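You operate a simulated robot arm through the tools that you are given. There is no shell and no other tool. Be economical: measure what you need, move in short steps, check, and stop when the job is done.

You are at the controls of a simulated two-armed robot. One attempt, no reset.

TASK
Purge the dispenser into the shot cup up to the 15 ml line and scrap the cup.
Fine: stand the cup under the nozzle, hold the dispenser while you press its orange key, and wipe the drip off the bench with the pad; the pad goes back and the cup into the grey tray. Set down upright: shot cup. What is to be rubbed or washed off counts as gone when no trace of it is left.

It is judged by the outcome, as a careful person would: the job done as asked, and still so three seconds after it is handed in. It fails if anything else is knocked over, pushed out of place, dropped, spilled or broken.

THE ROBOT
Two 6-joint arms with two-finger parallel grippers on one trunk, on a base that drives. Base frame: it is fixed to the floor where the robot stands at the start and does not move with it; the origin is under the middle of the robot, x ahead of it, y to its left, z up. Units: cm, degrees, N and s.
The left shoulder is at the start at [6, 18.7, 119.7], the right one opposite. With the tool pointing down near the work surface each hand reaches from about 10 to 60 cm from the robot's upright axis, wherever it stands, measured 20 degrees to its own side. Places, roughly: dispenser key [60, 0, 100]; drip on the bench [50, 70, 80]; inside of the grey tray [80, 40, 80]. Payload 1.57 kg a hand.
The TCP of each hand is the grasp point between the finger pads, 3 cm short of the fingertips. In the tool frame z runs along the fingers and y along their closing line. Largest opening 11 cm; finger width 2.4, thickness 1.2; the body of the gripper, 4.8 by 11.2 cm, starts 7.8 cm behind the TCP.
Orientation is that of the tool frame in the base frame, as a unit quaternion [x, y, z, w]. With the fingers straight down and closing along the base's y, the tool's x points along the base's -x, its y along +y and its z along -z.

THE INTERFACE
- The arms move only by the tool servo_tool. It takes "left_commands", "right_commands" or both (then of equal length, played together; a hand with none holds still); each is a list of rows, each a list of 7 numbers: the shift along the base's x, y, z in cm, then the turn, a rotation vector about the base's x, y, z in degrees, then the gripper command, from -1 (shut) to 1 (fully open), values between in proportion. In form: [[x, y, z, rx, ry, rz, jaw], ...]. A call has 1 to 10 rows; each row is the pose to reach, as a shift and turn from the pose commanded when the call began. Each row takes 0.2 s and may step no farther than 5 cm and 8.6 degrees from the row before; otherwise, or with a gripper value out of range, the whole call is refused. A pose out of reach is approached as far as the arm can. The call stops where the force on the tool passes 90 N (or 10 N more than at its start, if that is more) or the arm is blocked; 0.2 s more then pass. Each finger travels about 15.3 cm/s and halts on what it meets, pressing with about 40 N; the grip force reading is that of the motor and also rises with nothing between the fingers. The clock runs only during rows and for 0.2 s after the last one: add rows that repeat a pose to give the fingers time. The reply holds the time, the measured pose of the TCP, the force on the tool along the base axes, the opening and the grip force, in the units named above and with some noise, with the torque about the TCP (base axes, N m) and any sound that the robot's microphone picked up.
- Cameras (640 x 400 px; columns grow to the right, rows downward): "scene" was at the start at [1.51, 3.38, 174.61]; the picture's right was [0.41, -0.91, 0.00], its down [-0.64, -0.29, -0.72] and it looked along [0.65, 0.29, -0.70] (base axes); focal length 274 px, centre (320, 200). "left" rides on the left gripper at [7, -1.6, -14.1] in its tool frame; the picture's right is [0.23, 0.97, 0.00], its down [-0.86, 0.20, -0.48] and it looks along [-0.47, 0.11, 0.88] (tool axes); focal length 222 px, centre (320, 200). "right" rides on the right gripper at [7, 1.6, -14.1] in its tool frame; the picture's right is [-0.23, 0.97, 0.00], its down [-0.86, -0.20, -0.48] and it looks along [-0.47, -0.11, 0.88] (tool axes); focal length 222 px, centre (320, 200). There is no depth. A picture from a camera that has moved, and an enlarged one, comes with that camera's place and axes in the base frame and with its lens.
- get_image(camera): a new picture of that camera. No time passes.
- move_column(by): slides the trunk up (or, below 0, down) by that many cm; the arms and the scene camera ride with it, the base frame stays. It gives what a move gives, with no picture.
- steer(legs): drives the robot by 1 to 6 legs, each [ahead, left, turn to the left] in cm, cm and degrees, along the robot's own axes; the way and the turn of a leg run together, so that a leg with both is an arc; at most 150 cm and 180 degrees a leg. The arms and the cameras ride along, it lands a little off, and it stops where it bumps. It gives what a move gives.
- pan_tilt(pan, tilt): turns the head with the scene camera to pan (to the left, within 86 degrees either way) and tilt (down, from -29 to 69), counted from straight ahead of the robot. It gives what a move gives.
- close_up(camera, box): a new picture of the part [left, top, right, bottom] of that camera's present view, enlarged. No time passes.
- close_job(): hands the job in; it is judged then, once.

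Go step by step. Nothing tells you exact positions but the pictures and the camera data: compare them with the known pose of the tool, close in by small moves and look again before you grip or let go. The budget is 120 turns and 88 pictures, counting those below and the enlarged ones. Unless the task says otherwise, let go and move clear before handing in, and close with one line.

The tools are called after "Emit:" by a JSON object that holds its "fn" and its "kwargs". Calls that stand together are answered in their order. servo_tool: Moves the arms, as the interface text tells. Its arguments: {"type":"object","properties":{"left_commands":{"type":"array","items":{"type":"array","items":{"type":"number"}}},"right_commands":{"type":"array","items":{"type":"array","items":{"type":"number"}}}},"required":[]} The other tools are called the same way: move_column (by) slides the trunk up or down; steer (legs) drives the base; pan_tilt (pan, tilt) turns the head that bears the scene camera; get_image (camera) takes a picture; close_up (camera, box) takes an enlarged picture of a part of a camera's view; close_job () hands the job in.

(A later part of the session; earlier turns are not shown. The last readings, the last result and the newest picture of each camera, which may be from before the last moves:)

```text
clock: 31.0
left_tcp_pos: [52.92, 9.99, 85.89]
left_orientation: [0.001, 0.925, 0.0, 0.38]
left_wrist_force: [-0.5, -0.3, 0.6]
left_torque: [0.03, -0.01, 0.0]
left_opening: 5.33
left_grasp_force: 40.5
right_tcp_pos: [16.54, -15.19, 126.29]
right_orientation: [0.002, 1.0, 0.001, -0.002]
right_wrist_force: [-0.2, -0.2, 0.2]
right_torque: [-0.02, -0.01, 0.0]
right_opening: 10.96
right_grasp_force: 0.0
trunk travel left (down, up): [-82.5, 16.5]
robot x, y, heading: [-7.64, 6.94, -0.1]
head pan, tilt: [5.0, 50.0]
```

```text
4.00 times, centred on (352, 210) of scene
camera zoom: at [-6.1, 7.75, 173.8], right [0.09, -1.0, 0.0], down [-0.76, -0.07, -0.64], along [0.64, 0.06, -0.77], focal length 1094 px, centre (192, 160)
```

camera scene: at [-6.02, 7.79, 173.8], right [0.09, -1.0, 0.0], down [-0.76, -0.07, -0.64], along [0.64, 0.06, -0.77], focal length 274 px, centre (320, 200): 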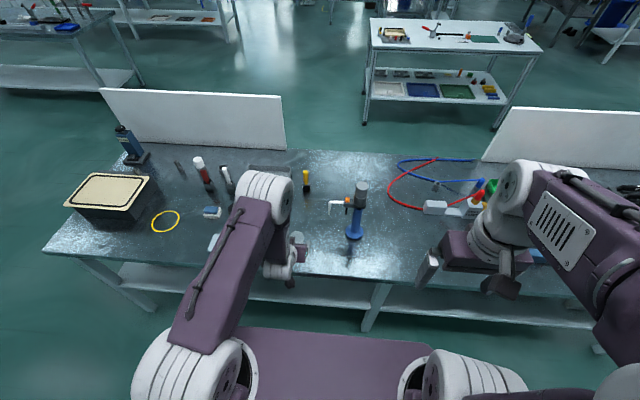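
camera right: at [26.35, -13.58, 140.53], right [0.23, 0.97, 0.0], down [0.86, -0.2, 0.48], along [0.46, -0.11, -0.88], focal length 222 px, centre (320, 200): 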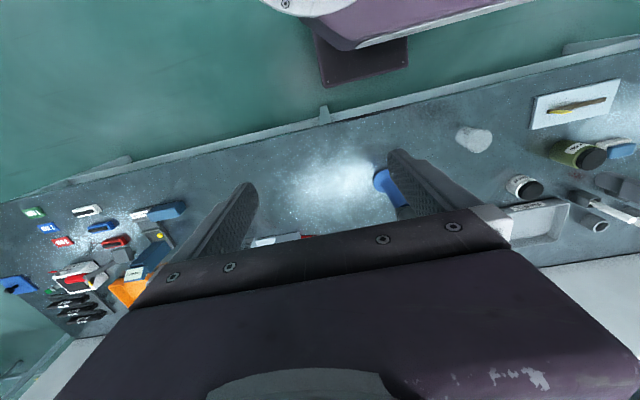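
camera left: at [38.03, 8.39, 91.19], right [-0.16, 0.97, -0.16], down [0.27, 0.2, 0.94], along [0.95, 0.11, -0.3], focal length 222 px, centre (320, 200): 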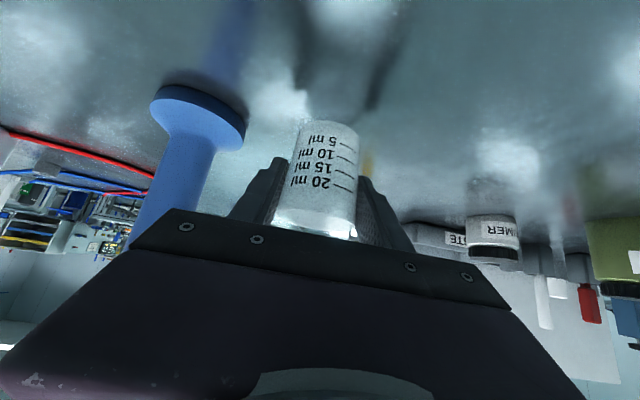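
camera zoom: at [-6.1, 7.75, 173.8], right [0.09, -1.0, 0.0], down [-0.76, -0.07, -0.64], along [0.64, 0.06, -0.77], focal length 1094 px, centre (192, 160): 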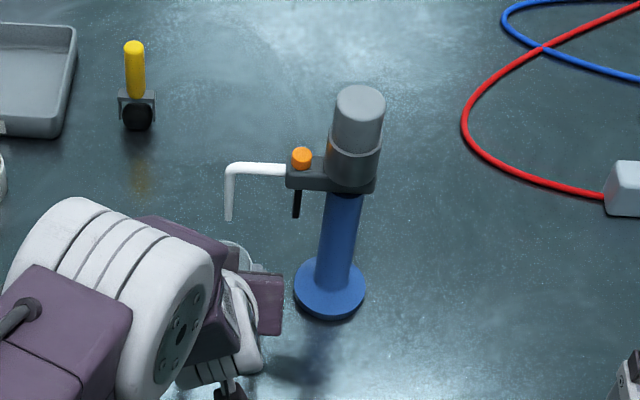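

The cup centre is about 3.3 cm short of the nozzle in x. I'll move it under and lower it onto the bench.

Emit:
{"fn": "servo_tool", "kwargs": {"left_commands": [[1.7, 0, 0, 0, 0, 0, -0.1], [3.3, 0, 0, 0, 0, 0, -0.1], [3.3, 0, -0.8, 0, 0, 0, -0.1], [3.3, 0, -1.3, 0, 0, 0, -0.1], [3.3, 0, -1.45, 0, 0, 0, -0.1]]}}

Emit:
{"fn": "get_image", "kwargs": {"camera": "left"}}

Emit:
{"fn": "close_up", "kwargs": {"camera": "scene", "box": [304, 180, 384, 230]}}

```text
clock: 32.2
left_tcp_pos: [56.27, 10.13, 84.57]
left_orientation: [0.0, 0.925, 0.001, 0.379]
left_wrist_force: [0.7, 0.1, -0.7]
left_torque: [-0.01, -0.02, -0.01]
left_opening: 5.36
left_grasp_force: 39.3
right_tcp_pos: [16.63, -15.11, 126.26]
right_orientation: [0.001, 1.0, 0.0, -0.002]
right_wrist_force: [-0.1, 1.3, 1.0]
right_torque: [-0.01, -0.01, 0.0]
right_opening: 11.02
right_grasp_force: 0.1
trunk travel left (down, up): [-82.5, 16.5]
robot x, y, heading: [-7.62, 7.25, -0.1]
head pan, tilt: [5.0, 50.0]
```

```text
49 pictures are left
camera left: at [41.37, 8.44, 89.82], right [-0.16, 0.97, -0.16], down [0.27, 0.2, 0.94], along [0.95, 0.11, -0.3], focal length 222 px, centre (320, 200)
```

left: 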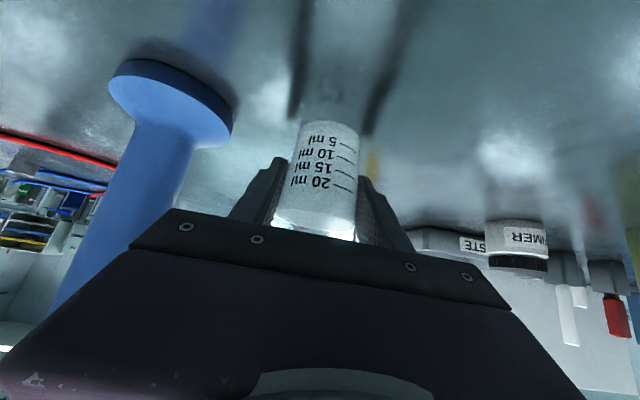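

```text
8.00 times, centred on (344, 205) of scene
camera zoom: at [-6.06, 7.79, 173.8], right [0.09, -1.0, 0.0], down [-0.76, -0.07, -0.64], along [0.64, 0.06, -0.77], focal length 2188 px, centre (128, 160)
```

zoom: 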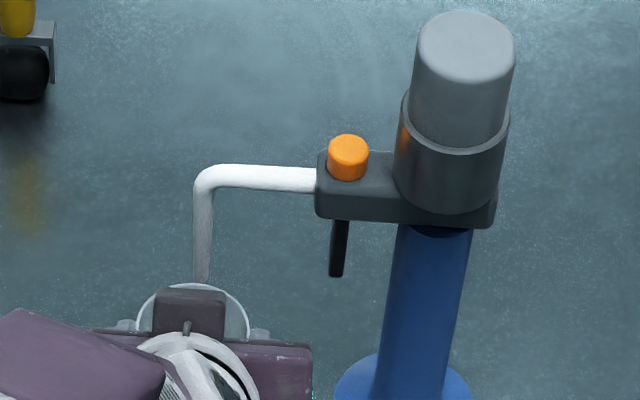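

The nozzle is over the cup, within half a centimetre of centre. I'll nudge −0.4 in y, settle it and release.

Emit:
{"fn": "servo_tool", "kwargs": {"left_commands": [[0, -0.4, 0, 0, 0, 0, -0.1], [0, -0.4, -0.1, 0, 0, 0, -0.1], [0, -0.4, -0.15, 0, 0, 0, -0.1], [0, -0.4, -0.15, 0, 0, 0, 0.05], [0, -0.4, -0.15, 0, 0, 0, 0.3], [0, -0.4, -0.15, 0, 0, 0, 0.5], [0, -0.4, -0.15, 0, 0, 0, 0.5]]}}

Emit:
{"fn": "get_image", "kwargs": {"camera": "left"}}

```text
clock: 33.8
left_tcp_pos: [56.19, 9.61, 84.35]
left_orientation: [0.001, 0.925, 0.001, 0.379]
left_wrist_force: [0.4, -0.5, -0.7]
left_torque: [0.0, 0.01, 0.0]
left_opening: 8.24
left_grasp_force: 0.1
right_tcp_pos: [16.64, -15.04, 126.2]
right_orientation: [0.0, 1.0, -0.001, -0.001]
right_wrist_force: [-0.6, 0.1, 0.2]
right_torque: [0.03, -0.01, -0.01]
right_opening: 11.03
right_grasp_force: 0.0
trunk travel left (down, up): [-82.5, 16.5]
robot x, y, heading: [-7.7, 7.09, -0.2]
head pan, tilt: [5.0, 50.0]
```

```text
47 pictures are left
camera left: at [41.37, 8.05, 89.64], right [-0.16, 0.97, -0.16], down [0.27, 0.2, 0.94], along [0.95, 0.11, -0.3], focal length 222 px, centre (320, 200)
```

left: 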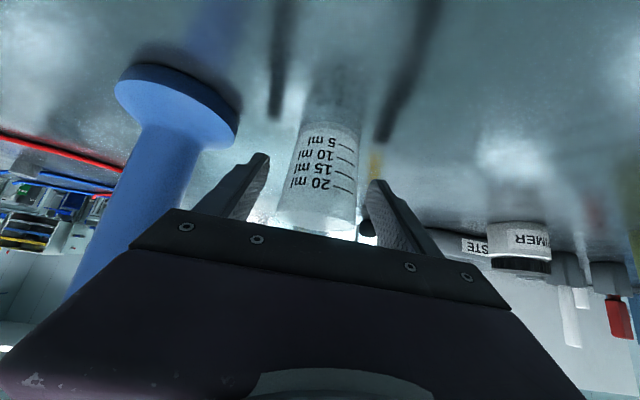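

The cup stands free under the nozzle. I'll retreat the left hand along its axis, then up while untilting.

Emit:
{"fn": "servo_tool", "kwargs": {"left_commands": [[-2, 0, 2, 0, 0, 0, 0.5], [-4, 0, 4, 0, 0, 0, 0.5], [-6, 0, 6, 0, 0, 0, 0.5], [-8, 0, 8, 0, 0, 0, 0.5], [-9, 1, 11, 0, 7.5, 0, 0.5], [-9, 2, 14.5, 0, 15, 0, 0.5], [-9, 3, 18, 0, 22.5, 0, 0.0], [-9, 4, 21, 0, 30, 0, -0.5], [-9, 5, 25, 0, 30, 0, -1], [-9, 6, 29, 0, 30, 0, -1]]}}

Emit:
{"fn": "get_image", "kwargs": {"camera": "scene"}}

```text
clock: 36.0
left_tcp_pos: [44.61, 14.68, 111.51]
left_orientation: [-0.004, 0.988, 0.03, 0.15]
left_wrist_force: [1.0, -0.5, 1.0]
left_torque: [-0.02, 0.01, -0.01]
left_opening: 0.0
left_grasp_force: 21.3
left hand out of reach, approached as far as the arm can: row 7, 8, 9, 10
right_tcp_pos: [16.59, -15.05, 126.31]
right_orientation: [0.001, 1.0, 0.0, -0.001]
right_wrist_force: [-0.4, -0.2, -0.9]
right_torque: [0.0, 0.01, 0.03]
right_opening: 10.99
right_grasp_force: 0.1
trunk travel left (down, up): [-82.5, 16.5]
robot x, y, heading: [-7.52, 7.15, -0.1]
head pan, tilt: [5.0, 50.0]
```

```text
46 pictures are left
camera scene: at [-6.14, 7.81, 173.79], right [0.09, -1.0, 0.0], down [-0.76, -0.07, -0.64], along [0.64, 0.06, -0.77], focal length 274 px, centre (320, 200)
```

scene: 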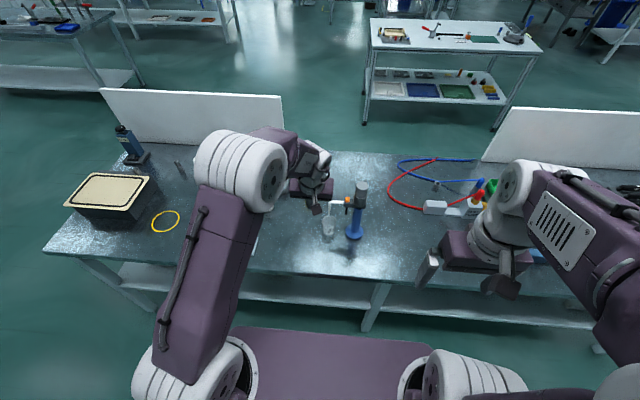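

Next the right hand should hold the dispenser stem. I'll shift the left hand aside and bring the right hand forward, tilted.

Emit:
{"fn": "servo_tool", "kwargs": {"left_commands": [[1, 2, 0, 0, 0, 0, -1], [2, 4, 0, 0, 0, 0, -1], [3, 6, 0, 0, 0, 0, -1], [4, 8, 0, 0, 0, 0, -1], [4, 8, 0, 0, 0, 0, -1], [4, 8, 0, 0, 0, 0, -1], [4, 8, 0, 0, 0, 0, -1], [4, 8, 0, 0, 0, 0, -1]], "right_commands": [[4, 0, -2, 0, 0, 0, 0.55], [8, 0, -4, 0, -7.8, 0, 0.55], [12, 0, -6, 0, -15.6, 0, 0.55], [16, 1, -8, 0, -23.4, 0, 0.55], [20, 2, -10, 0, -31.2, 0, 0.55], [24, 3, -12, 0, -39, 0, 0.55], [27, 4, -15, 0, -46.8, 0, 0.55], [28, 5, -19, 0, -54.6, 0, 0.55]]}}

Emit:
{"fn": "get_image", "kwargs": {"camera": "right"}}

Emit:
{"fn": "get_image", "kwargs": {"camera": "scene"}}

```text
clock: 37.8
left_tcp_pos: [47.77, 21.71, 110.22]
left_orientation: [-0.006, 0.987, 0.046, 0.156]
left_wrist_force: [0.5, 0.6, -0.2]
left_torque: [-0.01, 0.02, 0.01]
left_opening: 0.0
left_grasp_force: 20.9
left hand out of reach, approached as far as the arm can: row 2, 3, 4, 5, 6, 7, 8
right_tcp_pos: [46.8, -15.27, 109.0]
right_orientation: [-0.001, 0.894, 0.038, 0.446]
right_wrist_force: [0.1, -2.8, -0.2]
right_torque: [0.08, 0.02, 0.14]
right_opening: 8.54
right_grasp_force: 0.2
right hand out of reach, approached as far as the arm can: row 5, 6, 7, 8
trunk travel left (down, up): [-82.5, 16.5]
robot x, y, heading: [-8.05, 6.6, -0.0]
head pan, tilt: [5.0, 50.0]
```

```text
45 pictures are left
camera right: at [31.31, -14.32, 112.06], right [0.1, 0.96, 0.25], down [0.14, -0.26, 0.96], along [0.98, -0.06, -0.16], focal length 222 px, centre (320, 200)
```

right: 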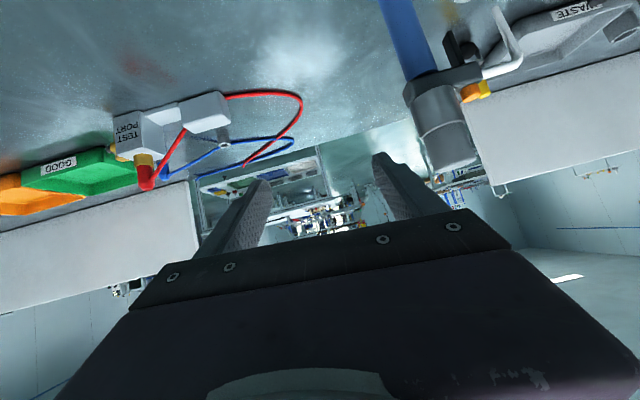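

```text
44 pictures are left
camera scene: at [-5.38, 7.56, 173.79], right [0.09, -1.0, 0.0], down [-0.77, -0.06, -0.64], along [0.64, 0.06, -0.77], focal length 274 px, centre (320, 200)
```

scene: 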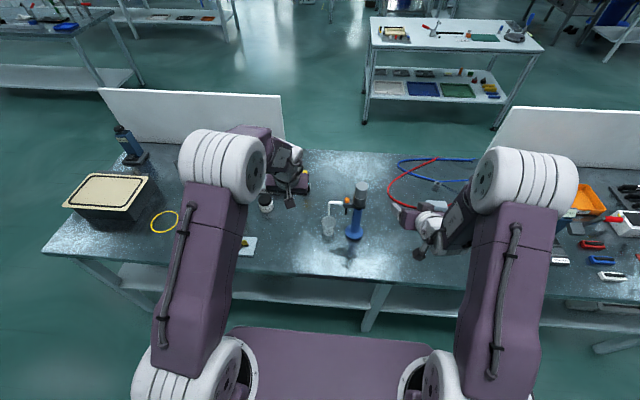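

Being farther out and lower should be easier to reach. I'll move the right hand to a pre-grasp in front of the stem.

Emit:
{"fn": "servo_tool", "kwargs": {"right_commands": [[2, 0, -4, 0, 3, 0, 0.55], [4, 1, -8, 0, 6, 0, 0.55], [4, 3, -12, 0, 6, 0, 0.55], [3, 6, -15, 0, 6, 0, 0.55], [3, 8, -17, 0, 6, 0, 0.55], [3, 9.4, -18.5, 0, 6, 0, 0.55], [3, 9.4, -18.5, 0, 6, 0, 0.55]]}}

Emit:
{"fn": "get_image", "kwargs": {"camera": "right"}}

```text
clock: 39.4
left_tcp_pos: [47.29, 21.85, 110.33]
left_orientation: [-0.005, 0.986, 0.045, 0.159]
left_wrist_force: [-0.4, 0.1, -0.1]
left_torque: [-0.02, 0.03, 0.05]
left_opening: 0.0
left_grasp_force: 21.3
right_tcp_pos: [48.42, -13.37, 90.91]
right_orientation: [-0.01, 0.915, 0.052, 0.4]
right_wrist_force: [0.1, -0.6, -0.4]
right_torque: [-0.03, 0.02, 0.04]
right_opening: 8.53
right_grasp_force: 0.0
right hand out of reach, approached as far as the arm can: row 3, 4, 5, 6, 7
trunk travel left (down, up): [-82.5, 16.5]
robot x, y, heading: [-8.07, 7.15, 0.1]
head pan, tilt: [5.0, 50.0]
```

```text
43 pictures are left
camera right: at [33.42, -13.08, 95.45], right [0.09, 0.96, 0.25], down [0.25, -0.27, 0.93], along [0.96, -0.03, -0.26], focal length 222 px, centre (320, 200)
```

right: 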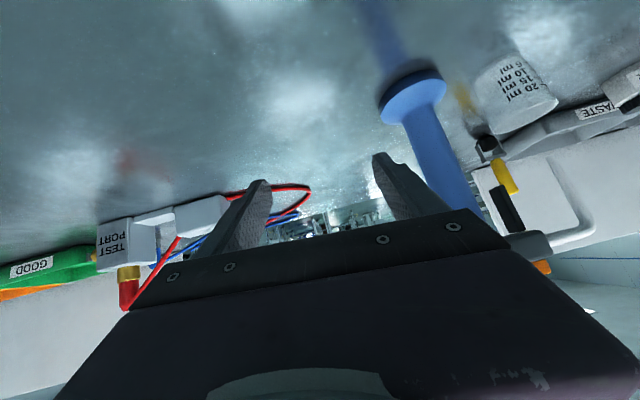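

The arm can't reach that point with no yaw, so I'll yaw the right tool inward; the round stem can be gripped from any yaw.

Emit:
{"fn": "servo_tool", "kwargs": {"right_commands": [[0, -8, 0, 0, 0, 8, 0.55], [-1, -7, 0, 0, 0, 16, 0.55], [-1, -6, 0, 0, 0, 24, 0.55], [-1, -6, 0, 0, 0, 32, 0.55], [-1, -6, 0, 0, 0, 32, 0.55]]}}

Emit:
{"fn": "get_image", "kwargs": {"camera": "right"}}

```text
refused: row 1 steps farther than a row can; nothing moved
```

```text
42 pictures are left
camera right: at [33.42, -13.08, 95.45], right [0.09, 0.96, 0.25], down [0.25, -0.27, 0.93], along [0.96, -0.03, -0.26], focal length 222 px, centre (320, 200)
```

right: 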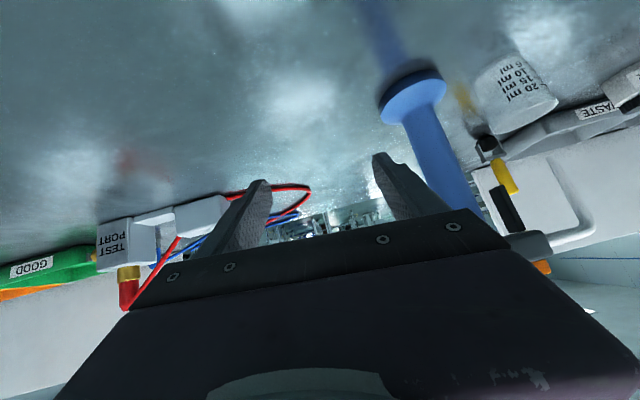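

Emit:
{"fn": "servo_tool", "kwargs": {"right_commands": [[0, -4, 0, 0, 0, 8, 0.55], [-1, -7, 0, 0, 0, 16, 0.55], [-1, -7, 0, 0, 0, 24, 0.55], [-1, -7, 0, 0, 0, 32, 0.55], [-1, -7, 0, 0, 0, 32, 0.55]]}}

Emit:
{"fn": "get_image", "kwargs": {"camera": "right"}}

```text
clock: 40.6
left_tcp_pos: [47.38, 21.8, 110.47]
left_orientation: [-0.006, 0.986, 0.046, 0.159]
left_wrist_force: [0.0, -0.2, -0.2]
left_torque: [0.0, -0.01, -0.01]
left_opening: 0.01
left_grasp_force: 21.8
right_tcp_pos: [47.69, -20.61, 91.0]
right_orientation: [-0.248, 0.882, 0.143, 0.375]
right_wrist_force: [0.5, -0.1, 0.0]
right_torque: [0.06, 0.03, -0.02]
right_opening: 8.5
right_grasp_force: 0.1
trunk travel left (down, up): [-82.5, 16.5]
robot x, y, heading: [-7.82, 7.36, -0.3]
head pan, tilt: [5.0, 50.0]
```

```text
41 pictures are left
camera right: at [34.24, -27.71, 95.53], right [-0.4, 0.89, 0.23], down [0.33, -0.09, 0.94], along [0.85, 0.45, -0.26], focal length 222 px, centre (320, 200)
```

right: 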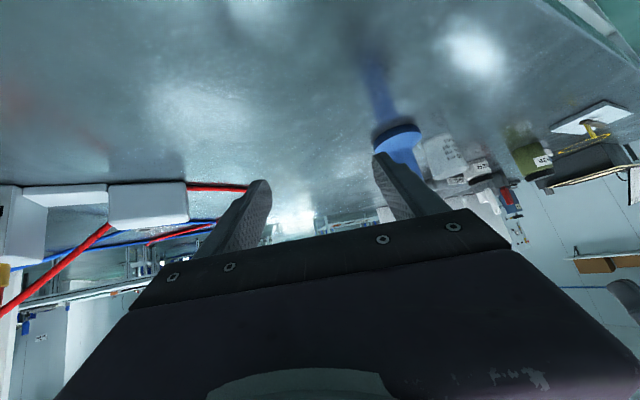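

Commanded poses follow the clamped ones, and the yawed pose is now in reach. I'll move to the pre-grasp in line with the stem.

Emit:
{"fn": "servo_tool", "kwargs": {"right_commands": [[0.5, 3, 1, 0, 0, 0, 0.55], [1, 6, 2, 0, 0, 0, 0.55], [1.5, 9, 3, 0, 0, 0, 0.55], [2, 12, 3, 0, 0, 0, 0.55], [2.5, 15, 3, 0, 0, 0, 0.55], [3, 16.1, 3, 0, 0, 0, 0.55], [3, 16.1, 3, 0, 0, 0, 0.55]]}}

Emit:
{"fn": "get_image", "kwargs": {"camera": "right"}}

```text
clock: 42.2
left_tcp_pos: [47.34, 21.83, 110.43]
left_orientation: [-0.006, 0.986, 0.046, 0.159]
left_wrist_force: [0.3, 0.4, -0.3]
left_torque: [-0.02, 0.03, -0.04]
left_opening: 0.01
left_grasp_force: 21.4
right_tcp_pos: [50.65, -4.51, 93.92]
right_orientation: [-0.248, 0.882, 0.143, 0.375]
right_wrist_force: [0.2, -0.2, -0.8]
right_torque: [-0.03, 0.03, 0.02]
right_opening: 8.48
right_grasp_force: 0.1
trunk travel left (down, up): [-82.5, 16.5]
robot x, y, heading: [-7.91, 7.13, 0.1]
head pan, tilt: [5.0, 50.0]
```

```text
40 pictures are left
camera right: at [37.23, -11.6, 98.49], right [-0.4, 0.89, 0.23], down [0.34, -0.09, 0.94], along [0.85, 0.45, -0.26], focal length 222 px, centre (320, 200)
```

right: 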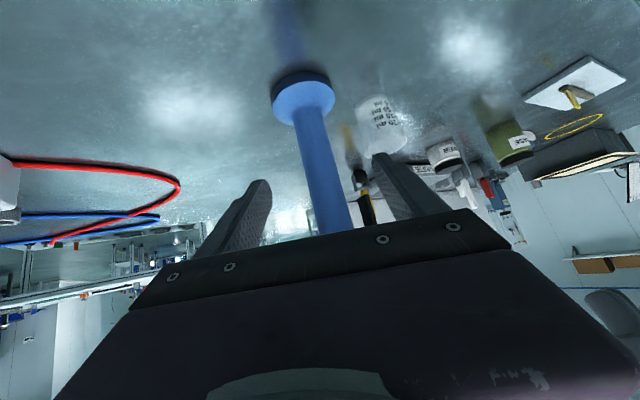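

The stem is centred between the fingers. I'll advance along the tool axis and close on it.

Emit:
{"fn": "servo_tool", "kwargs": {"right_commands": [[1.8, 1.3, -2.1, 0, 0, 0, 0.55], [3.6, 2.6, -4.2, 0, 0, 0, 0.55], [5.2, 3.8, -6.3, 0, 0, 0, 0.55], [5.2, 3.8, -6.3, 0, 0, 0, 0.55]]}}

Emit:
{"fn": "get_image", "kwargs": {"camera": "right"}}

Emit:
{"fn": "close_up", "kwargs": {"camera": "scene", "box": [304, 170, 400, 230]}}

```text
clock: 43.2
left_tcp_pos: [47.44, 21.81, 110.4]
left_orientation: [-0.006, 0.986, 0.045, 0.158]
left_wrist_force: [0.4, 0.6, 0.1]
left_torque: [-0.01, 0.0, 0.01]
left_opening: 0.01
left_grasp_force: 21.4
right_tcp_pos: [55.81, -0.62, 87.46]
right_orientation: [-0.247, 0.882, 0.142, 0.376]
right_wrist_force: [0.2, -0.3, -0.4]
right_torque: [0.03, -0.03, -0.03]
right_opening: 8.54
right_grasp_force: 0.1
trunk travel left (down, up): [-82.5, 16.5]
robot x, y, heading: [-7.59, 7.11, -0.1]
head pan, tilt: [5.0, 50.0]
```

```text
39 pictures are left
camera right: at [42.42, -7.73, 92.21], right [-0.4, 0.89, 0.23], down [0.33, -0.09, 0.94], along [0.86, 0.45, -0.26], focal length 222 px, centre (320, 200)
```

right: 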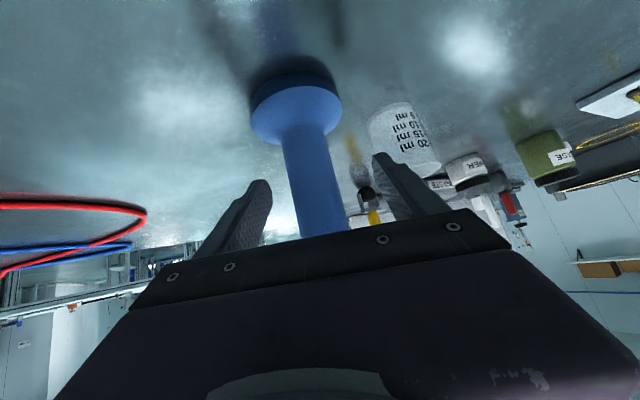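

```text
6.67 times, centred on (352, 200) of scene
camera zoom: at [-6.07, 7.79, 173.8], right [0.09, -1.0, 0.0], down [-0.76, -0.07, -0.64], along [0.64, 0.06, -0.77], focal length 1823 px, centre (107, 200)
```

zoom: 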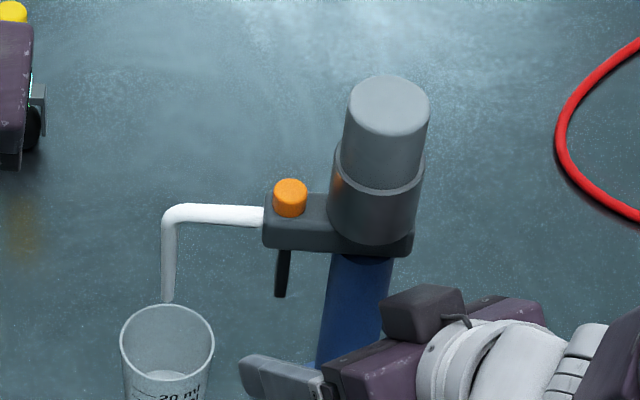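

Well centred. I'll close on the stem.

Emit:
{"fn": "servo_tool", "kwargs": {"right_commands": [[0, 0, 0, 0, 0, 0, 0.2], [0, 0, 0, 0, 0, 0, -0.1], [0, 0, 0, 0, 0, 0, -0.3], [0, 0, 0, 0, 0, 0, -0.5], [0, 0, 0, 0, 0, 0, -0.6], [0, 0, 0, 0, 0, 0, -0.6]]}}

Emit:
{"fn": "get_image", "kwargs": {"camera": "right"}}

Emit:
{"fn": "close_up", "kwargs": {"camera": "scene", "box": [304, 170, 400, 230]}}

```text
clock: 44.6
left_tcp_pos: [47.32, 21.72, 110.37]
left_orientation: [-0.006, 0.986, 0.046, 0.159]
left_wrist_force: [-0.3, 0.1, -0.4]
left_torque: [0.0, 0.01, 0.0]
left_opening: 0.03
left_grasp_force: 21.7
right_tcp_pos: [55.96, -0.73, 87.74]
right_orientation: [-0.248, 0.881, 0.143, 0.377]
right_wrist_force: [3.6, -4.4, 5.2]
right_torque: [-0.7, -0.53, 0.02]
right_opening: 3.37
right_grasp_force: 39.8
trunk travel left (down, up): [-82.5, 16.5]
robot x, y, heading: [-7.5, 7.19, 0.0]
head pan, tilt: [5.0, 50.0]
```

```text
37 pictures are left
camera right: at [42.47, -7.81, 92.29], right [-0.4, 0.89, 0.23], down [0.33, -0.09, 0.94], along [0.86, 0.45, -0.26], focal length 222 px, centre (320, 200)
```

right: 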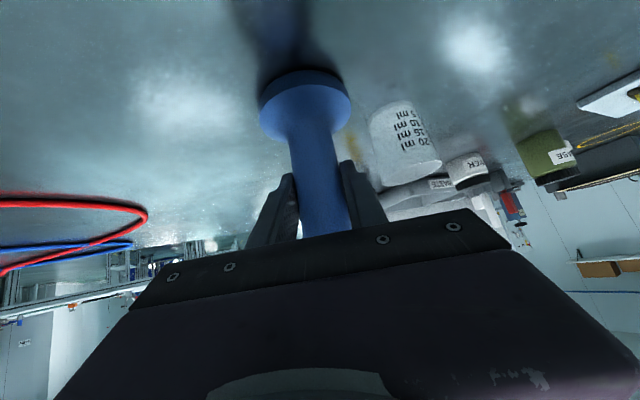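

```text
6.67 times, centred on (352, 200) of scene
camera zoom: at [-6.09, 7.72, 173.8], right [0.09, -1.0, 0.0], down [-0.76, -0.07, -0.64], along [0.64, 0.06, -0.77], focal length 1823 px, centre (107, 200)
```

zoom: 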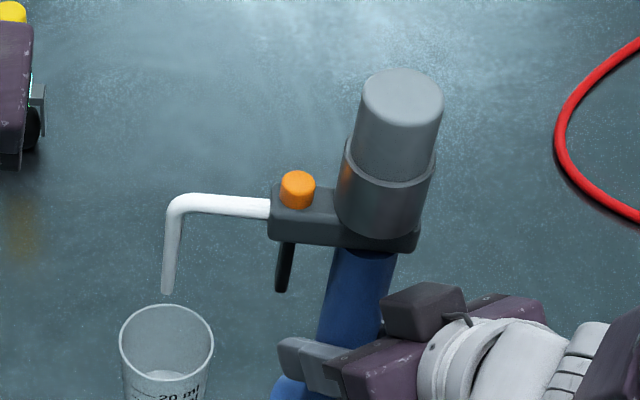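

The slight roll of my gripper tipped the dispenser about 4°. I'll roll the hand back level to stand it upright again.

Emit:
{"fn": "servo_tool", "kwargs": {"right_commands": [[0, 0, 0, -1.1, -0.7, 0, -0.6], [0, 0, 0, -2.2, -1.4, 0, -0.6], [0, 0, 0, -3.2, -2.1, 0, -0.6], [0, 0, 0, -3.2, -2.1, 0, -0.6]]}}

Emit:
{"fn": "close_up", "kwargs": {"camera": "scene", "box": [304, 170, 400, 230]}}

Emit:
{"fn": "close_up", "kwargs": {"camera": "right", "box": [240, 60, 480, 210]}}

```text
clock: 45.6
left_tcp_pos: [47.46, 21.87, 110.43]
left_orientation: [-0.005, 0.986, 0.044, 0.159]
left_wrist_force: [0.6, 0.5, 0.3]
left_torque: [0.01, -0.02, 0.02]
left_opening: 0.02
left_grasp_force: 21.3
right_tcp_pos: [55.79, -0.72, 87.51]
right_orientation: [-0.261, 0.878, 0.114, 0.384]
right_wrist_force: [-2.1, 1.3, 0.0]
right_torque: [0.27, 0.01, 0.11]
right_opening: 3.35
right_grasp_force: 40.1
trunk travel left (down, up): [-82.5, 16.5]
robot x, y, heading: [-7.56, 7.12, -0.2]
head pan, tilt: [5.0, 50.0]
```

```text
6.67 times, centred on (352, 200) of scene
camera zoom: at [-6.06, 7.82, 173.79], right [0.09, -1.0, 0.0], down [-0.76, -0.07, -0.64], along [0.64, 0.06, -0.77], focal length 1823 px, centre (107, 200)
```

zoom: 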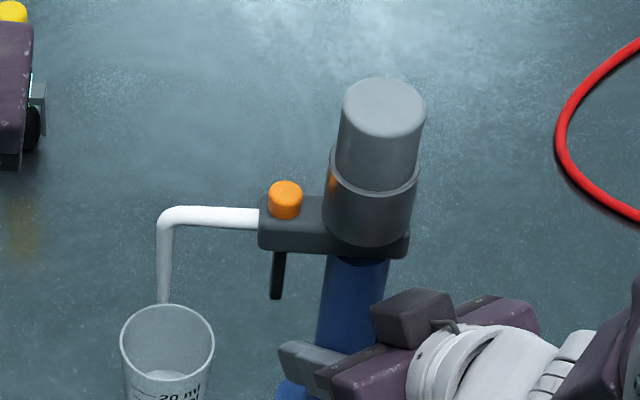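

```text
2.67 times, centred on (360, 135) of right
camera zoom: at [42.25, -7.5, 92.08], right [-0.4, 0.9, 0.17], down [0.3, -0.04, 0.95], along [0.86, 0.43, -0.26], focal length 592 px, centre (213, 373)
```

zoom: 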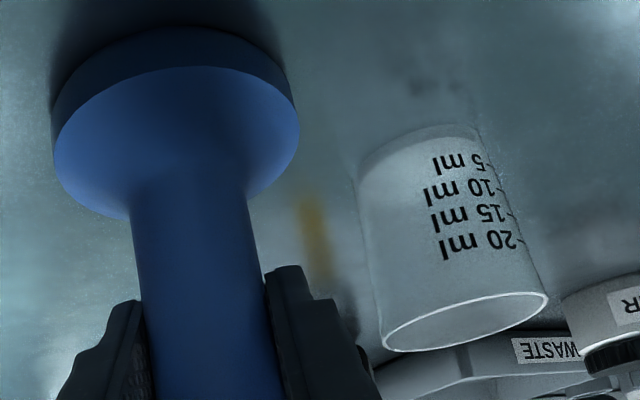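

The dispenser is upright and held, and the right camera has a clear view of the cup scale. I'll bring the closed left fingertips above the key.

Emit:
{"fn": "servo_tool", "kwargs": {"left_commands": [[1.5, -3, 1, -4, 0, 0, -1], [3, -6.5, 1, -8, 0, 0, -1], [4.5, -10, 1, -11, 0, 0, -1], [6, -13.5, 0, -11, 0, 0, -1], [7.7, -17, -1, -11, 0, 0, -1], [7.7, -17, -2, -11, 0, 0, -1]]}}

Emit:
{"fn": "close_up", "kwargs": {"camera": "scene", "box": [288, 140, 416, 220]}}

Emit:
{"fn": "get_image", "kwargs": {"camera": "left"}}

```text
clock: 47.0
left_tcp_pos: [49.6, 5.82, 107.39]
left_orientation: [-0.027, 0.98, -0.025, 0.197]
left_wrist_force: [0.5, -0.2, 0.3]
left_torque: [-0.01, 0.02, -0.04]
left_opening: 0.0
left_grasp_force: 21.1
left hand out of reach, approached as far as the arm can: row 1, 2, 3, 4, 5, 6
right_tcp_pos: [55.99, -0.63, 87.62]
right_orientation: [-0.262, 0.878, 0.114, 0.384]
right_wrist_force: [0.8, -1.0, 0.9]
right_torque: [-0.06, -0.07, -0.05]
right_opening: 3.35
right_grasp_force: 40.6
trunk travel left (down, up): [-82.5, 16.5]
robot x, y, heading: [-8.3, 7.14, 0.2]
head pan, tilt: [5.0, 50.0]
```

```text
5.00 times, centred on (352, 180) of scene
camera zoom: at [-5.93, 7.9, 173.79], right [0.09, -1.0, 0.0], down [-0.76, -0.07, -0.64], along [0.64, 0.05, -0.77], focal length 1368 px, centre (160, 300)
```

zoom: 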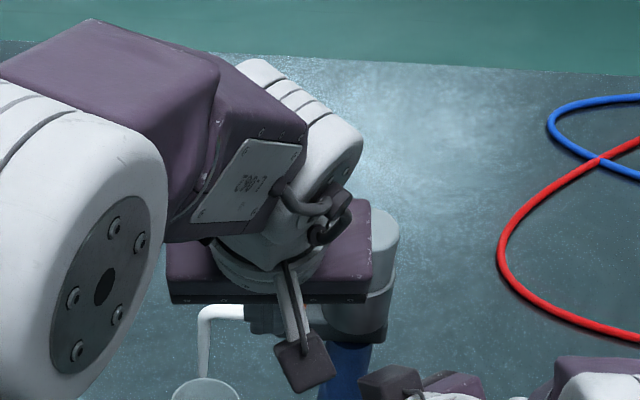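

```text
32 pictures are left
camera left: at [37.73, 4.39, 117.94], right [-0.25, 0.96, -0.14], down [0.59, 0.27, 0.76], along [0.76, 0.1, -0.64], focal length 222 px, centre (320, 200)
```

left: 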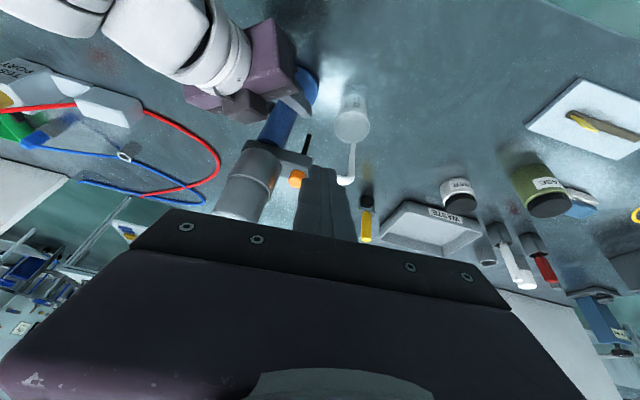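

That is near maximum reach with a near-vertical tool. I'll tilt further forward so the wrist comes closer, then hover over the key.

Emit:
{"fn": "servo_tool", "kwargs": {"left_commands": [[0, 0, 1, 0, -7.5, 0, -1], [0, -0.3, 1, 0, -15, 0, -1], [1, -0.6, 1, 0, -22, 0, -1], [3, -1, 0, 0, -22, 0, -1], [4.5, -1.1, -0.7, 0, -22, 0, -1], [4.5, -1.1, -0.7, 0, -22, 0, -1]]}}

Emit:
{"fn": "get_image", "kwargs": {"camera": "left"}}

Emit:
{"fn": "close_up", "kwargs": {"camera": "scene", "box": [288, 140, 416, 220]}}

```text
clock: 48.4
left_tcp_pos: [54.01, 4.98, 106.77]
left_orientation: [-0.021, 0.924, -0.029, 0.381]
left_wrist_force: [0.0, -0.1, -0.8]
left_torque: [-0.01, 0.03, 0.01]
left_opening: 0.0
left_grasp_force: 21.5
left hand out of reach, approached as far as the arm can: row 2
right_tcp_pos: [55.96, -0.69, 87.53]
right_orientation: [-0.262, 0.878, 0.115, 0.384]
right_wrist_force: [0.7, -1.0, -0.4]
right_torque: [0.03, -0.12, -0.04]
right_opening: 3.35
right_grasp_force: 39.9
trunk travel left (down, up): [-82.5, 16.5]
robot x, y, heading: [-7.68, 7.18, -0.1]
head pan, tilt: [5.0, 50.0]
```

```text
31 pictures are left
camera left: at [39.17, 3.47, 111.99], right [-0.18, 0.96, -0.23], down [0.27, 0.27, 0.93], along [0.95, 0.1, -0.3], focal length 222 px, centre (320, 200)
```

left: 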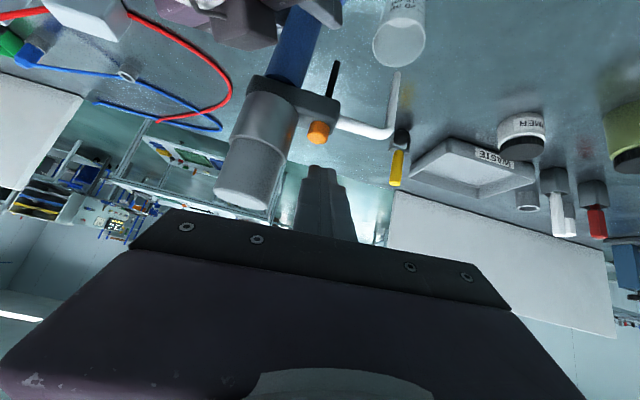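

```text
5.00 times, centred on (352, 180) of scene
camera zoom: at [-5.92, 7.76, 173.79], right [0.09, -1.0, 0.0], down [-0.76, -0.07, -0.64], along [0.64, 0.06, -0.77], focal length 1368 px, centre (160, 300)
```

zoom: 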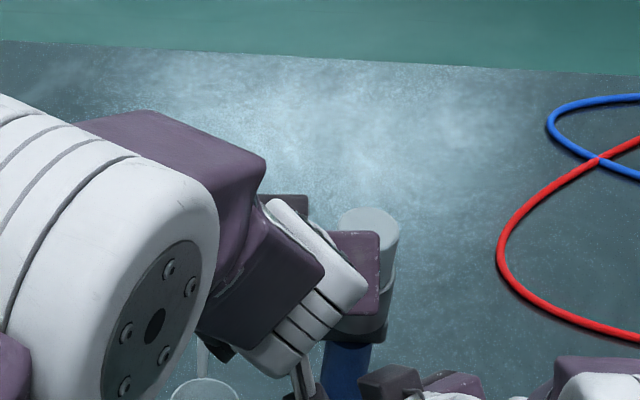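

Aligned laterally to within about 0.6 cm. I'll shift that and descend until near contact, then check.

Emit:
{"fn": "servo_tool", "kwargs": {"left_commands": [[0.3, -0.6, 0, 0, 0, 0, -1], [0.3, -0.6, -1, 0, 0, 0, -1], [0.3, -0.6, -1.8, 0, 0, 0, -1], [0.3, -0.6, -2.2, 0, 0, 0, -1]]}}

Emit:
{"fn": "close_up", "kwargs": {"camera": "left", "box": [230, 60, 430, 220]}}

```text
clock: 49.4
left_tcp_pos: [54.37, 4.27, 104.48]
left_orientation: [-0.021, 0.924, -0.029, 0.381]
left_wrist_force: [-0.4, 0.2, -0.7]
left_torque: [0.0, 0.01, 0.02]
left_opening: 0.0
left_grasp_force: 21.9
right_tcp_pos: [55.91, -0.65, 87.47]
right_orientation: [-0.262, 0.877, 0.115, 0.385]
right_wrist_force: [0.0, 0.1, -0.5]
right_torque: [0.12, -0.04, -0.04]
right_opening: 3.36
right_grasp_force: 40.0
trunk travel left (down, up): [-82.5, 16.5]
robot x, y, heading: [-7.75, 7.36, -0.2]
head pan, tilt: [5.0, 50.0]
```

```text
2.50 times, centred on (330, 140) of left
camera zoom: at [39.51, 2.88, 109.79], right [-0.18, 0.96, -0.23], down [0.27, 0.27, 0.93], along [0.95, 0.1, -0.3], focal length 555 px, centre (295, 350)
```

zoom: 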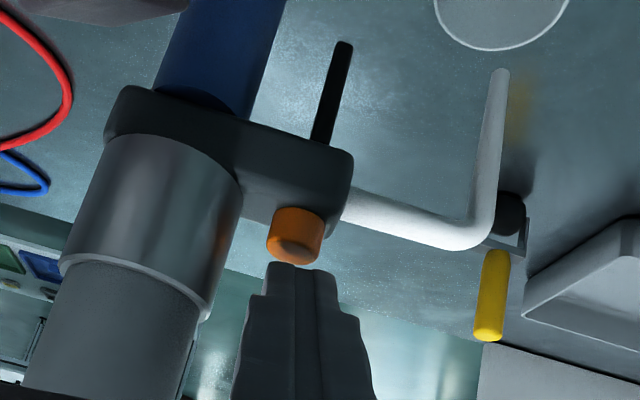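

The tips are just above the key and well lined up. I'll press down in small steps, watching the force.

Emit:
{"fn": "servo_tool", "kwargs": {"left_commands": [[0, -0.15, -0.2, 0, 0, 0, -1], [0, -0.15, -0.5, 0, 0, 0, -1]]}}

Emit:
{"fn": "close_up", "kwargs": {"camera": "right", "box": [320, 60, 480, 180]}}

```text
clock: 50.0
left_tcp_pos: [54.41, 4.31, 103.92]
left_orientation: [-0.02, 0.924, -0.029, 0.38]
left_wrist_force: [-1.4, -0.8, 2.0]
left_torque: [-0.03, 0.01, 0.02]
left_opening: 0.0
left_grasp_force: 21.8
right_tcp_pos: [55.96, -0.71, 87.54]
right_orientation: [-0.262, 0.879, 0.114, 0.383]
right_wrist_force: [3.4, -0.7, -0.9]
right_torque: [-0.06, -0.05, -0.17]
right_opening: 3.36
right_grasp_force: 39.9
trunk travel left (down, up): [-82.5, 16.5]
robot x, y, heading: [-7.7, 7.28, -0.0]
head pan, tilt: [5.0, 50.0]
```

```text
3.33 times, centred on (400, 120) of right
camera zoom: at [42.37, -7.51, 92.1], right [-0.4, 0.9, 0.17], down [0.3, -0.04, 0.95], along [0.86, 0.43, -0.25], focal length 740 px, centre (53, 467)
```

zoom: 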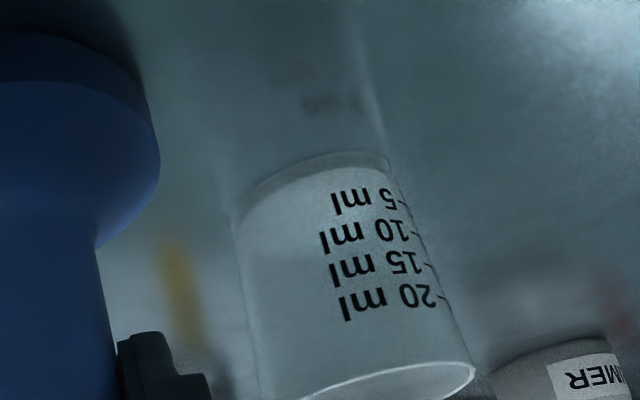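

Contact is beginning at 2 N. I'll press a little more.

Emit:
{"fn": "servo_tool", "kwargs": {"left_commands": [[0, 0, -0.2, 0, 0, 0, -1]]}}

Emit:
{"fn": "close_up", "kwargs": {"camera": "right", "box": [320, 60, 480, 180]}}

```text
clock: 50.4
left_tcp_pos: [54.45, 4.33, 103.77]
left_orientation: [-0.022, 0.924, -0.028, 0.381]
left_wrist_force: [-1.4, -0.9, 4.4]
left_torque: [-0.02, -0.01, 0.02]
left_opening: 0.01
left_grasp_force: 21.1
right_tcp_pos: [55.92, -0.63, 87.59]
right_orientation: [-0.261, 0.879, 0.114, 0.383]
right_wrist_force: [4.7, 0.6, -0.5]
right_torque: [-0.12, -0.03, -0.19]
right_opening: 3.37
right_grasp_force: 39.6
trunk travel left (down, up): [-82.5, 16.5]
robot x, y, heading: [-7.77, 7.18, -0.3]
head pan, tilt: [5.0, 50.0]
```

```text
3.33 times, centred on (400, 120) of right
camera zoom: at [42.37, -7.51, 92.1], right [-0.4, 0.9, 0.17], down [0.3, -0.04, 0.95], along [0.86, 0.43, -0.25], focal length 740 px, centre (53, 467)
```

zoom: 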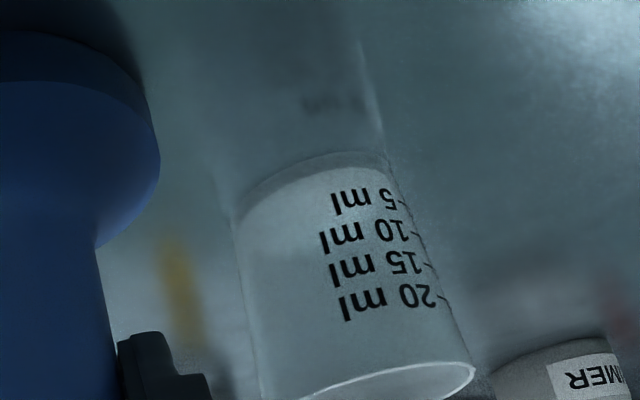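

Emit:
{"fn": "servo_tool", "kwargs": {"left_commands": [[0, 0, -0.25, 0, 0, 0, -1]]}}

Emit:
{"fn": "close_up", "kwargs": {"camera": "right", "box": [320, 60, 480, 180]}}

```text
clock: 50.8
left_tcp_pos: [54.35, 4.22, 103.46]
left_orientation: [-0.021, 0.924, -0.03, 0.38]
left_wrist_force: [-2.5, -0.4, 6.6]
left_torque: [-0.03, -0.01, 0.06]
left_opening: 0.03
left_grasp_force: 21.1
right_tcp_pos: [55.88, -0.64, 87.6]
right_orientation: [-0.262, 0.878, 0.114, 0.384]
right_wrist_force: [5.0, 0.6, 0.4]
right_torque: [-0.21, -0.01, -0.27]
right_opening: 3.33
right_grasp_force: 40.0
trunk travel left (down, up): [-82.5, 16.5]
robot x, y, heading: [-7.6, 7.46, -0.2]
head pan, tilt: [5.0, 50.0]
heard: click
```

```text
3.33 times, centred on (400, 120) of right
camera zoom: at [42.36, -7.51, 92.1], right [-0.4, 0.9, 0.17], down [0.3, -0.04, 0.95], along [0.86, 0.43, -0.25], focal length 740 px, centre (53, 467)
```

zoom: 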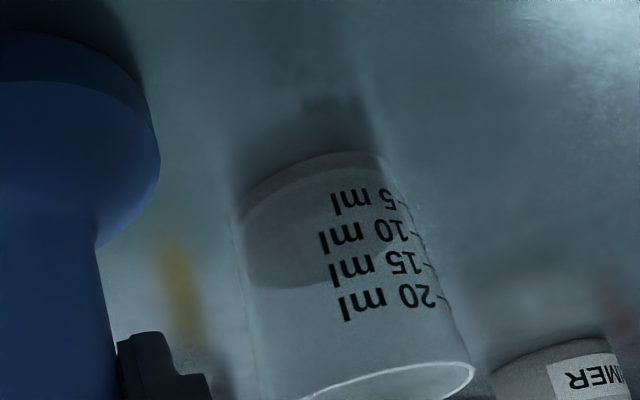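

It clicked and liquid is in the cup. I'll look closely at the level before deciding to release (no time passes).

Emit:
{"fn": "close_up", "kwargs": {"camera": "right", "box": [372, 90, 440, 155]}}

```text
6.15 times, centred on (406, 122) of right
camera zoom: at [42.36, -7.51, 92.1], right [-0.4, 0.9, 0.17], down [0.3, -0.04, 0.95], along [0.86, 0.43, -0.25], focal length 1367 px, centre (-209, 677)
```

zoom: 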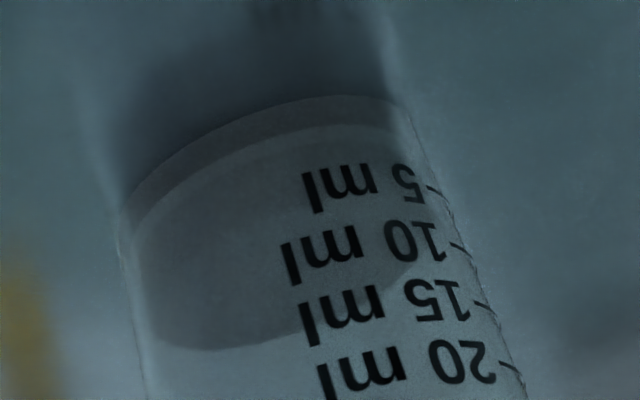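

The level looks to be roughly a third of the way. I'll release the key now to stop the flow and read it steadily.

Emit:
{"fn": "servo_tool", "kwargs": {"left_commands": [[0, 0, 0.4, 0, 0, 0, -1]]}}

Emit:
{"fn": "close_up", "kwargs": {"camera": "right", "box": [372, 90, 440, 155]}}

```text
clock: 51.2
left_tcp_pos: [54.23, 4.2, 103.81]
left_orientation: [-0.021, 0.924, -0.028, 0.381]
left_wrist_force: [1.2, 0.4, 3.1]
left_torque: [0.03, -0.05, 0.02]
left_opening: 0.0
left_grasp_force: 20.9
right_tcp_pos: [55.83, -0.64, 87.5]
right_orientation: [-0.261, 0.878, 0.114, 0.384]
right_wrist_force: [-0.2, -0.3, 0.6]
right_torque: [0.18, -0.16, 0.03]
right_opening: 3.36
right_grasp_force: 40.2
trunk travel left (down, up): [-82.5, 16.5]
robot x, y, heading: [-8.05, 7.43, -0.4]
head pan, tilt: [5.0, 50.0]
```

```text
6.15 times, centred on (406, 122) of right
camera zoom: at [42.35, -7.52, 92.1], right [-0.4, 0.9, 0.17], down [0.3, -0.04, 0.95], along [0.86, 0.43, -0.25], focal length 1367 px, centre (-209, 677)
```

zoom: 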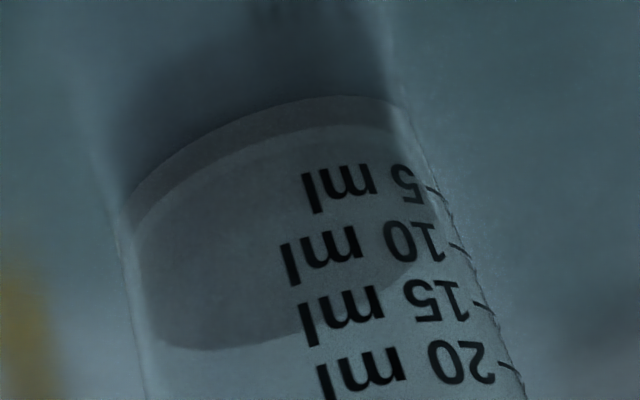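

The flow stopped at roughly 5–7 ml. I'll give a short second press and compare.

Emit:
{"fn": "servo_tool", "kwargs": {"left_commands": [[0, 0, -0.4, 0, 0, 0, -1], [0, 0, 0, 0, 0, 0, -1]]}}

Emit:
{"fn": "close_up", "kwargs": {"camera": "right", "box": [372, 90, 440, 155]}}

```text
clock: 51.8
left_tcp_pos: [54.37, 4.13, 103.89]
left_orientation: [-0.021, 0.924, -0.028, 0.381]
left_wrist_force: [0.1, -0.6, 2.9]
left_torque: [-0.05, -0.05, 0.0]
left_opening: 0.0
left_grasp_force: 21.1
right_tcp_pos: [55.91, -0.7, 87.6]
right_orientation: [-0.262, 0.878, 0.114, 0.385]
right_wrist_force: [1.6, 0.3, -0.6]
right_torque: [-0.06, -0.25, 0.0]
right_opening: 3.35
right_grasp_force: 39.9
trunk travel left (down, up): [-82.5, 16.5]
robot x, y, heading: [-7.73, 7.03, -0.3]
head pan, tilt: [5.0, 50.0]
```

```text
6.15 times, centred on (406, 122) of right
camera zoom: at [42.35, -7.52, 92.1], right [-0.4, 0.9, 0.17], down [0.3, -0.04, 0.95], along [0.86, 0.43, -0.25], focal length 1367 px, centre (-209, 677)
```

zoom: 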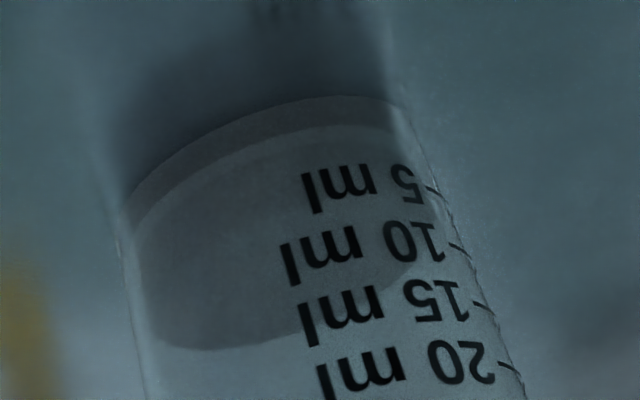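

No click that time. I'll press like the first time (holding at −0.4) and check.

Emit:
{"fn": "servo_tool", "kwargs": {"left_commands": [[0, 0, -0.45, 0, 0, 0, -1]]}}

Emit:
{"fn": "close_up", "kwargs": {"camera": "right", "box": [372, 90, 440, 155]}}

```text
clock: 52.2
left_tcp_pos: [54.21, 4.21, 103.6]
left_orientation: [-0.02, 0.924, -0.03, 0.381]
left_wrist_force: [-5.4, 1.3, 9.4]
left_torque: [0.03, 0.04, -0.01]
left_opening: 0.0
left_grasp_force: 21.2
right_tcp_pos: [55.95, -0.71, 87.49]
right_orientation: [-0.262, 0.878, 0.114, 0.383]
right_wrist_force: [7.5, 0.7, -2.0]
right_torque: [-0.05, 0.49, -0.19]
right_opening: 3.37
right_grasp_force: 39.8
trunk travel left (down, up): [-82.5, 16.5]
robot x, y, heading: [-7.8, 7.5, -0.1]
head pan, tilt: [5.0, 50.0]
```

```text
6.15 times, centred on (406, 122) of right
camera zoom: at [42.34, -7.49, 92.11], right [-0.4, 0.9, 0.17], down [0.3, -0.04, 0.95], along [0.86, 0.43, -0.25], focal length 1367 px, centre (-209, 677)
```

zoom: 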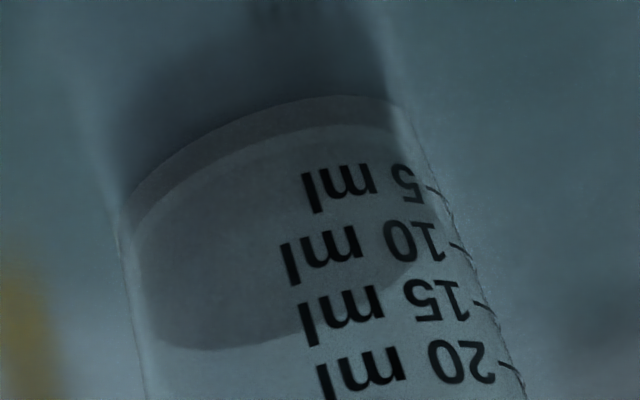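

No new dose, so the key probably has to come fully up to re-arm. I'll lift clear of it, then press again.

Emit:
{"fn": "servo_tool", "kwargs": {"left_commands": [[0, 0, 0.6, 0, 0, 0, -1], [0, 0, 1.2, 0, 0, 0, -1], [0, 0, 1.2, 0, 0, 0, -1]]}}

Emit:
{"fn": "servo_tool", "kwargs": {"left_commands": [[0, 0, -0.6, 0, 0, 0, -1], [0, 0, -1.0, 0, 0, 0, -1], [0, 0, -1.2, 0, 0, 0, -1]]}}

Emit:
{"fn": "close_up", "kwargs": {"camera": "right", "box": [372, 90, 440, 155]}}

```text
clock: 53.0
left_tcp_pos: [54.18, 4.22, 104.69]
left_orientation: [-0.021, 0.924, -0.028, 0.381]
left_wrist_force: [0.4, -0.2, 0.0]
left_torque: [0.03, -0.02, 0.02]
left_opening: 0.0
left_grasp_force: 21.0
right_tcp_pos: [55.94, -0.7, 87.57]
right_orientation: [-0.262, 0.878, 0.115, 0.385]
right_wrist_force: [-0.3, -0.8, -0.7]
right_torque: [0.12, 0.12, 0.01]
right_opening: 3.35
right_grasp_force: 40.1
trunk travel left (down, up): [-82.5, 16.5]
robot x, y, heading: [-7.88, 7.03, 0.0]
head pan, tilt: [5.0, 50.0]
```

```text
clock: 53.8
left_tcp_pos: [54.4, 4.27, 103.58]
left_orientation: [-0.021, 0.924, -0.03, 0.381]
left_wrist_force: [-5.1, 0.6, 8.4]
left_torque: [-0.04, -0.01, 0.06]
left_opening: 0.02
left_grasp_force: 21.6
right_tcp_pos: [55.83, -0.57, 87.65]
right_orientation: [-0.26, 0.879, 0.113, 0.383]
right_wrist_force: [6.7, 0.6, -2.1]
right_torque: [-0.19, 0.2, -0.36]
right_opening: 3.35
right_grasp_force: 40.3
trunk travel left (down, up): [-82.5, 16.5]
robot x, y, heading: [-7.75, 6.95, -0.1]
head pan, tilt: [5.0, 50.0]
heard: click
```

```text
6.15 times, centred on (406, 122) of right
camera zoom: at [42.34, -7.5, 92.11], right [-0.4, 0.9, 0.17], down [0.3, -0.04, 0.95], along [0.86, 0.43, -0.25], focal length 1367 px, centre (-209, 677)
```

zoom: 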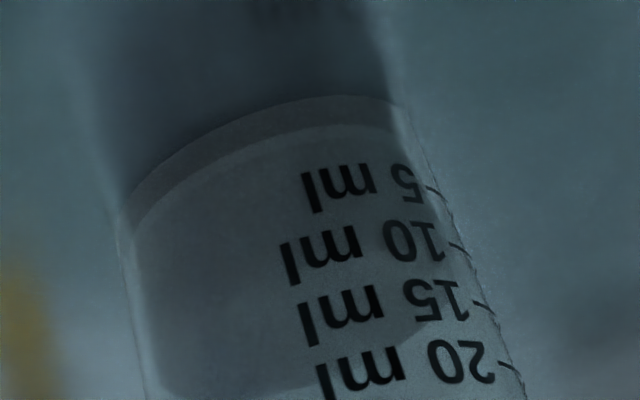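

Each full press gives about one 5 ml step, so the level is now about 10 ml. One more release and press.

Emit:
{"fn": "servo_tool", "kwargs": {"left_commands": [[0, 0, 0.6, 0, 0, 0, -1], [0, 0, 1.2, 0, 0, 0, -1], [0, 0, 1.2, 0, 0, 0, -1]]}}

Emit:
{"fn": "servo_tool", "kwargs": {"left_commands": [[0, 0, -0.6, 0, 0, 0, -1], [0, 0, -1.0, 0, 0, 0, -1], [0, 0, -1.2, 0, 0, 0, -1]]}}

Emit:
{"fn": "close_up", "kwargs": {"camera": "right", "box": [372, 90, 440, 155]}}

```text
clock: 54.6
left_tcp_pos: [54.36, 4.15, 104.63]
left_orientation: [-0.021, 0.924, -0.028, 0.381]
left_wrist_force: [-0.1, 0.7, 0.2]
left_torque: [-0.04, -0.03, -0.01]
left_opening: 0.01
left_grasp_force: 20.9
right_tcp_pos: [55.88, -0.68, 87.55]
right_orientation: [-0.261, 0.878, 0.114, 0.384]
right_wrist_force: [-0.7, 0.7, 0.0]
right_torque: [0.13, 0.05, -0.06]
right_opening: 3.33
right_grasp_force: 39.9
trunk travel left (down, up): [-82.5, 16.5]
robot x, y, heading: [-7.98, 6.99, -0.2]
head pan, tilt: [5.0, 50.0]
```

```text
clock: 55.4
left_tcp_pos: [54.26, 4.27, 103.6]
left_orientation: [-0.021, 0.923, -0.029, 0.382]
left_wrist_force: [-5.1, 0.7, 8.9]
left_torque: [0.02, 0.07, 0.04]
left_opening: 0.0
left_grasp_force: 21.4
right_tcp_pos: [55.85, -0.62, 87.55]
right_orientation: [-0.26, 0.878, 0.113, 0.384]
right_wrist_force: [7.7, 0.9, -3.2]
right_torque: [-0.15, 0.27, -0.32]
right_opening: 3.33
right_grasp_force: 39.3
trunk travel left (down, up): [-82.5, 16.5]
robot x, y, heading: [-7.74, 7.41, -0.1]
head pan, tilt: [5.0, 50.0]
heard: click
```

```text
6.15 times, centred on (406, 122) of right
camera zoom: at [42.34, -7.5, 92.12], right [-0.4, 0.9, 0.17], down [0.3, -0.04, 0.95], along [0.86, 0.43, -0.25], focal length 1367 px, centre (-209, 677)
```

zoom: 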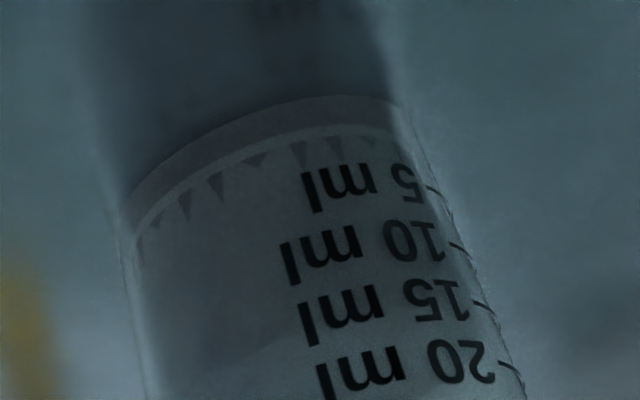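

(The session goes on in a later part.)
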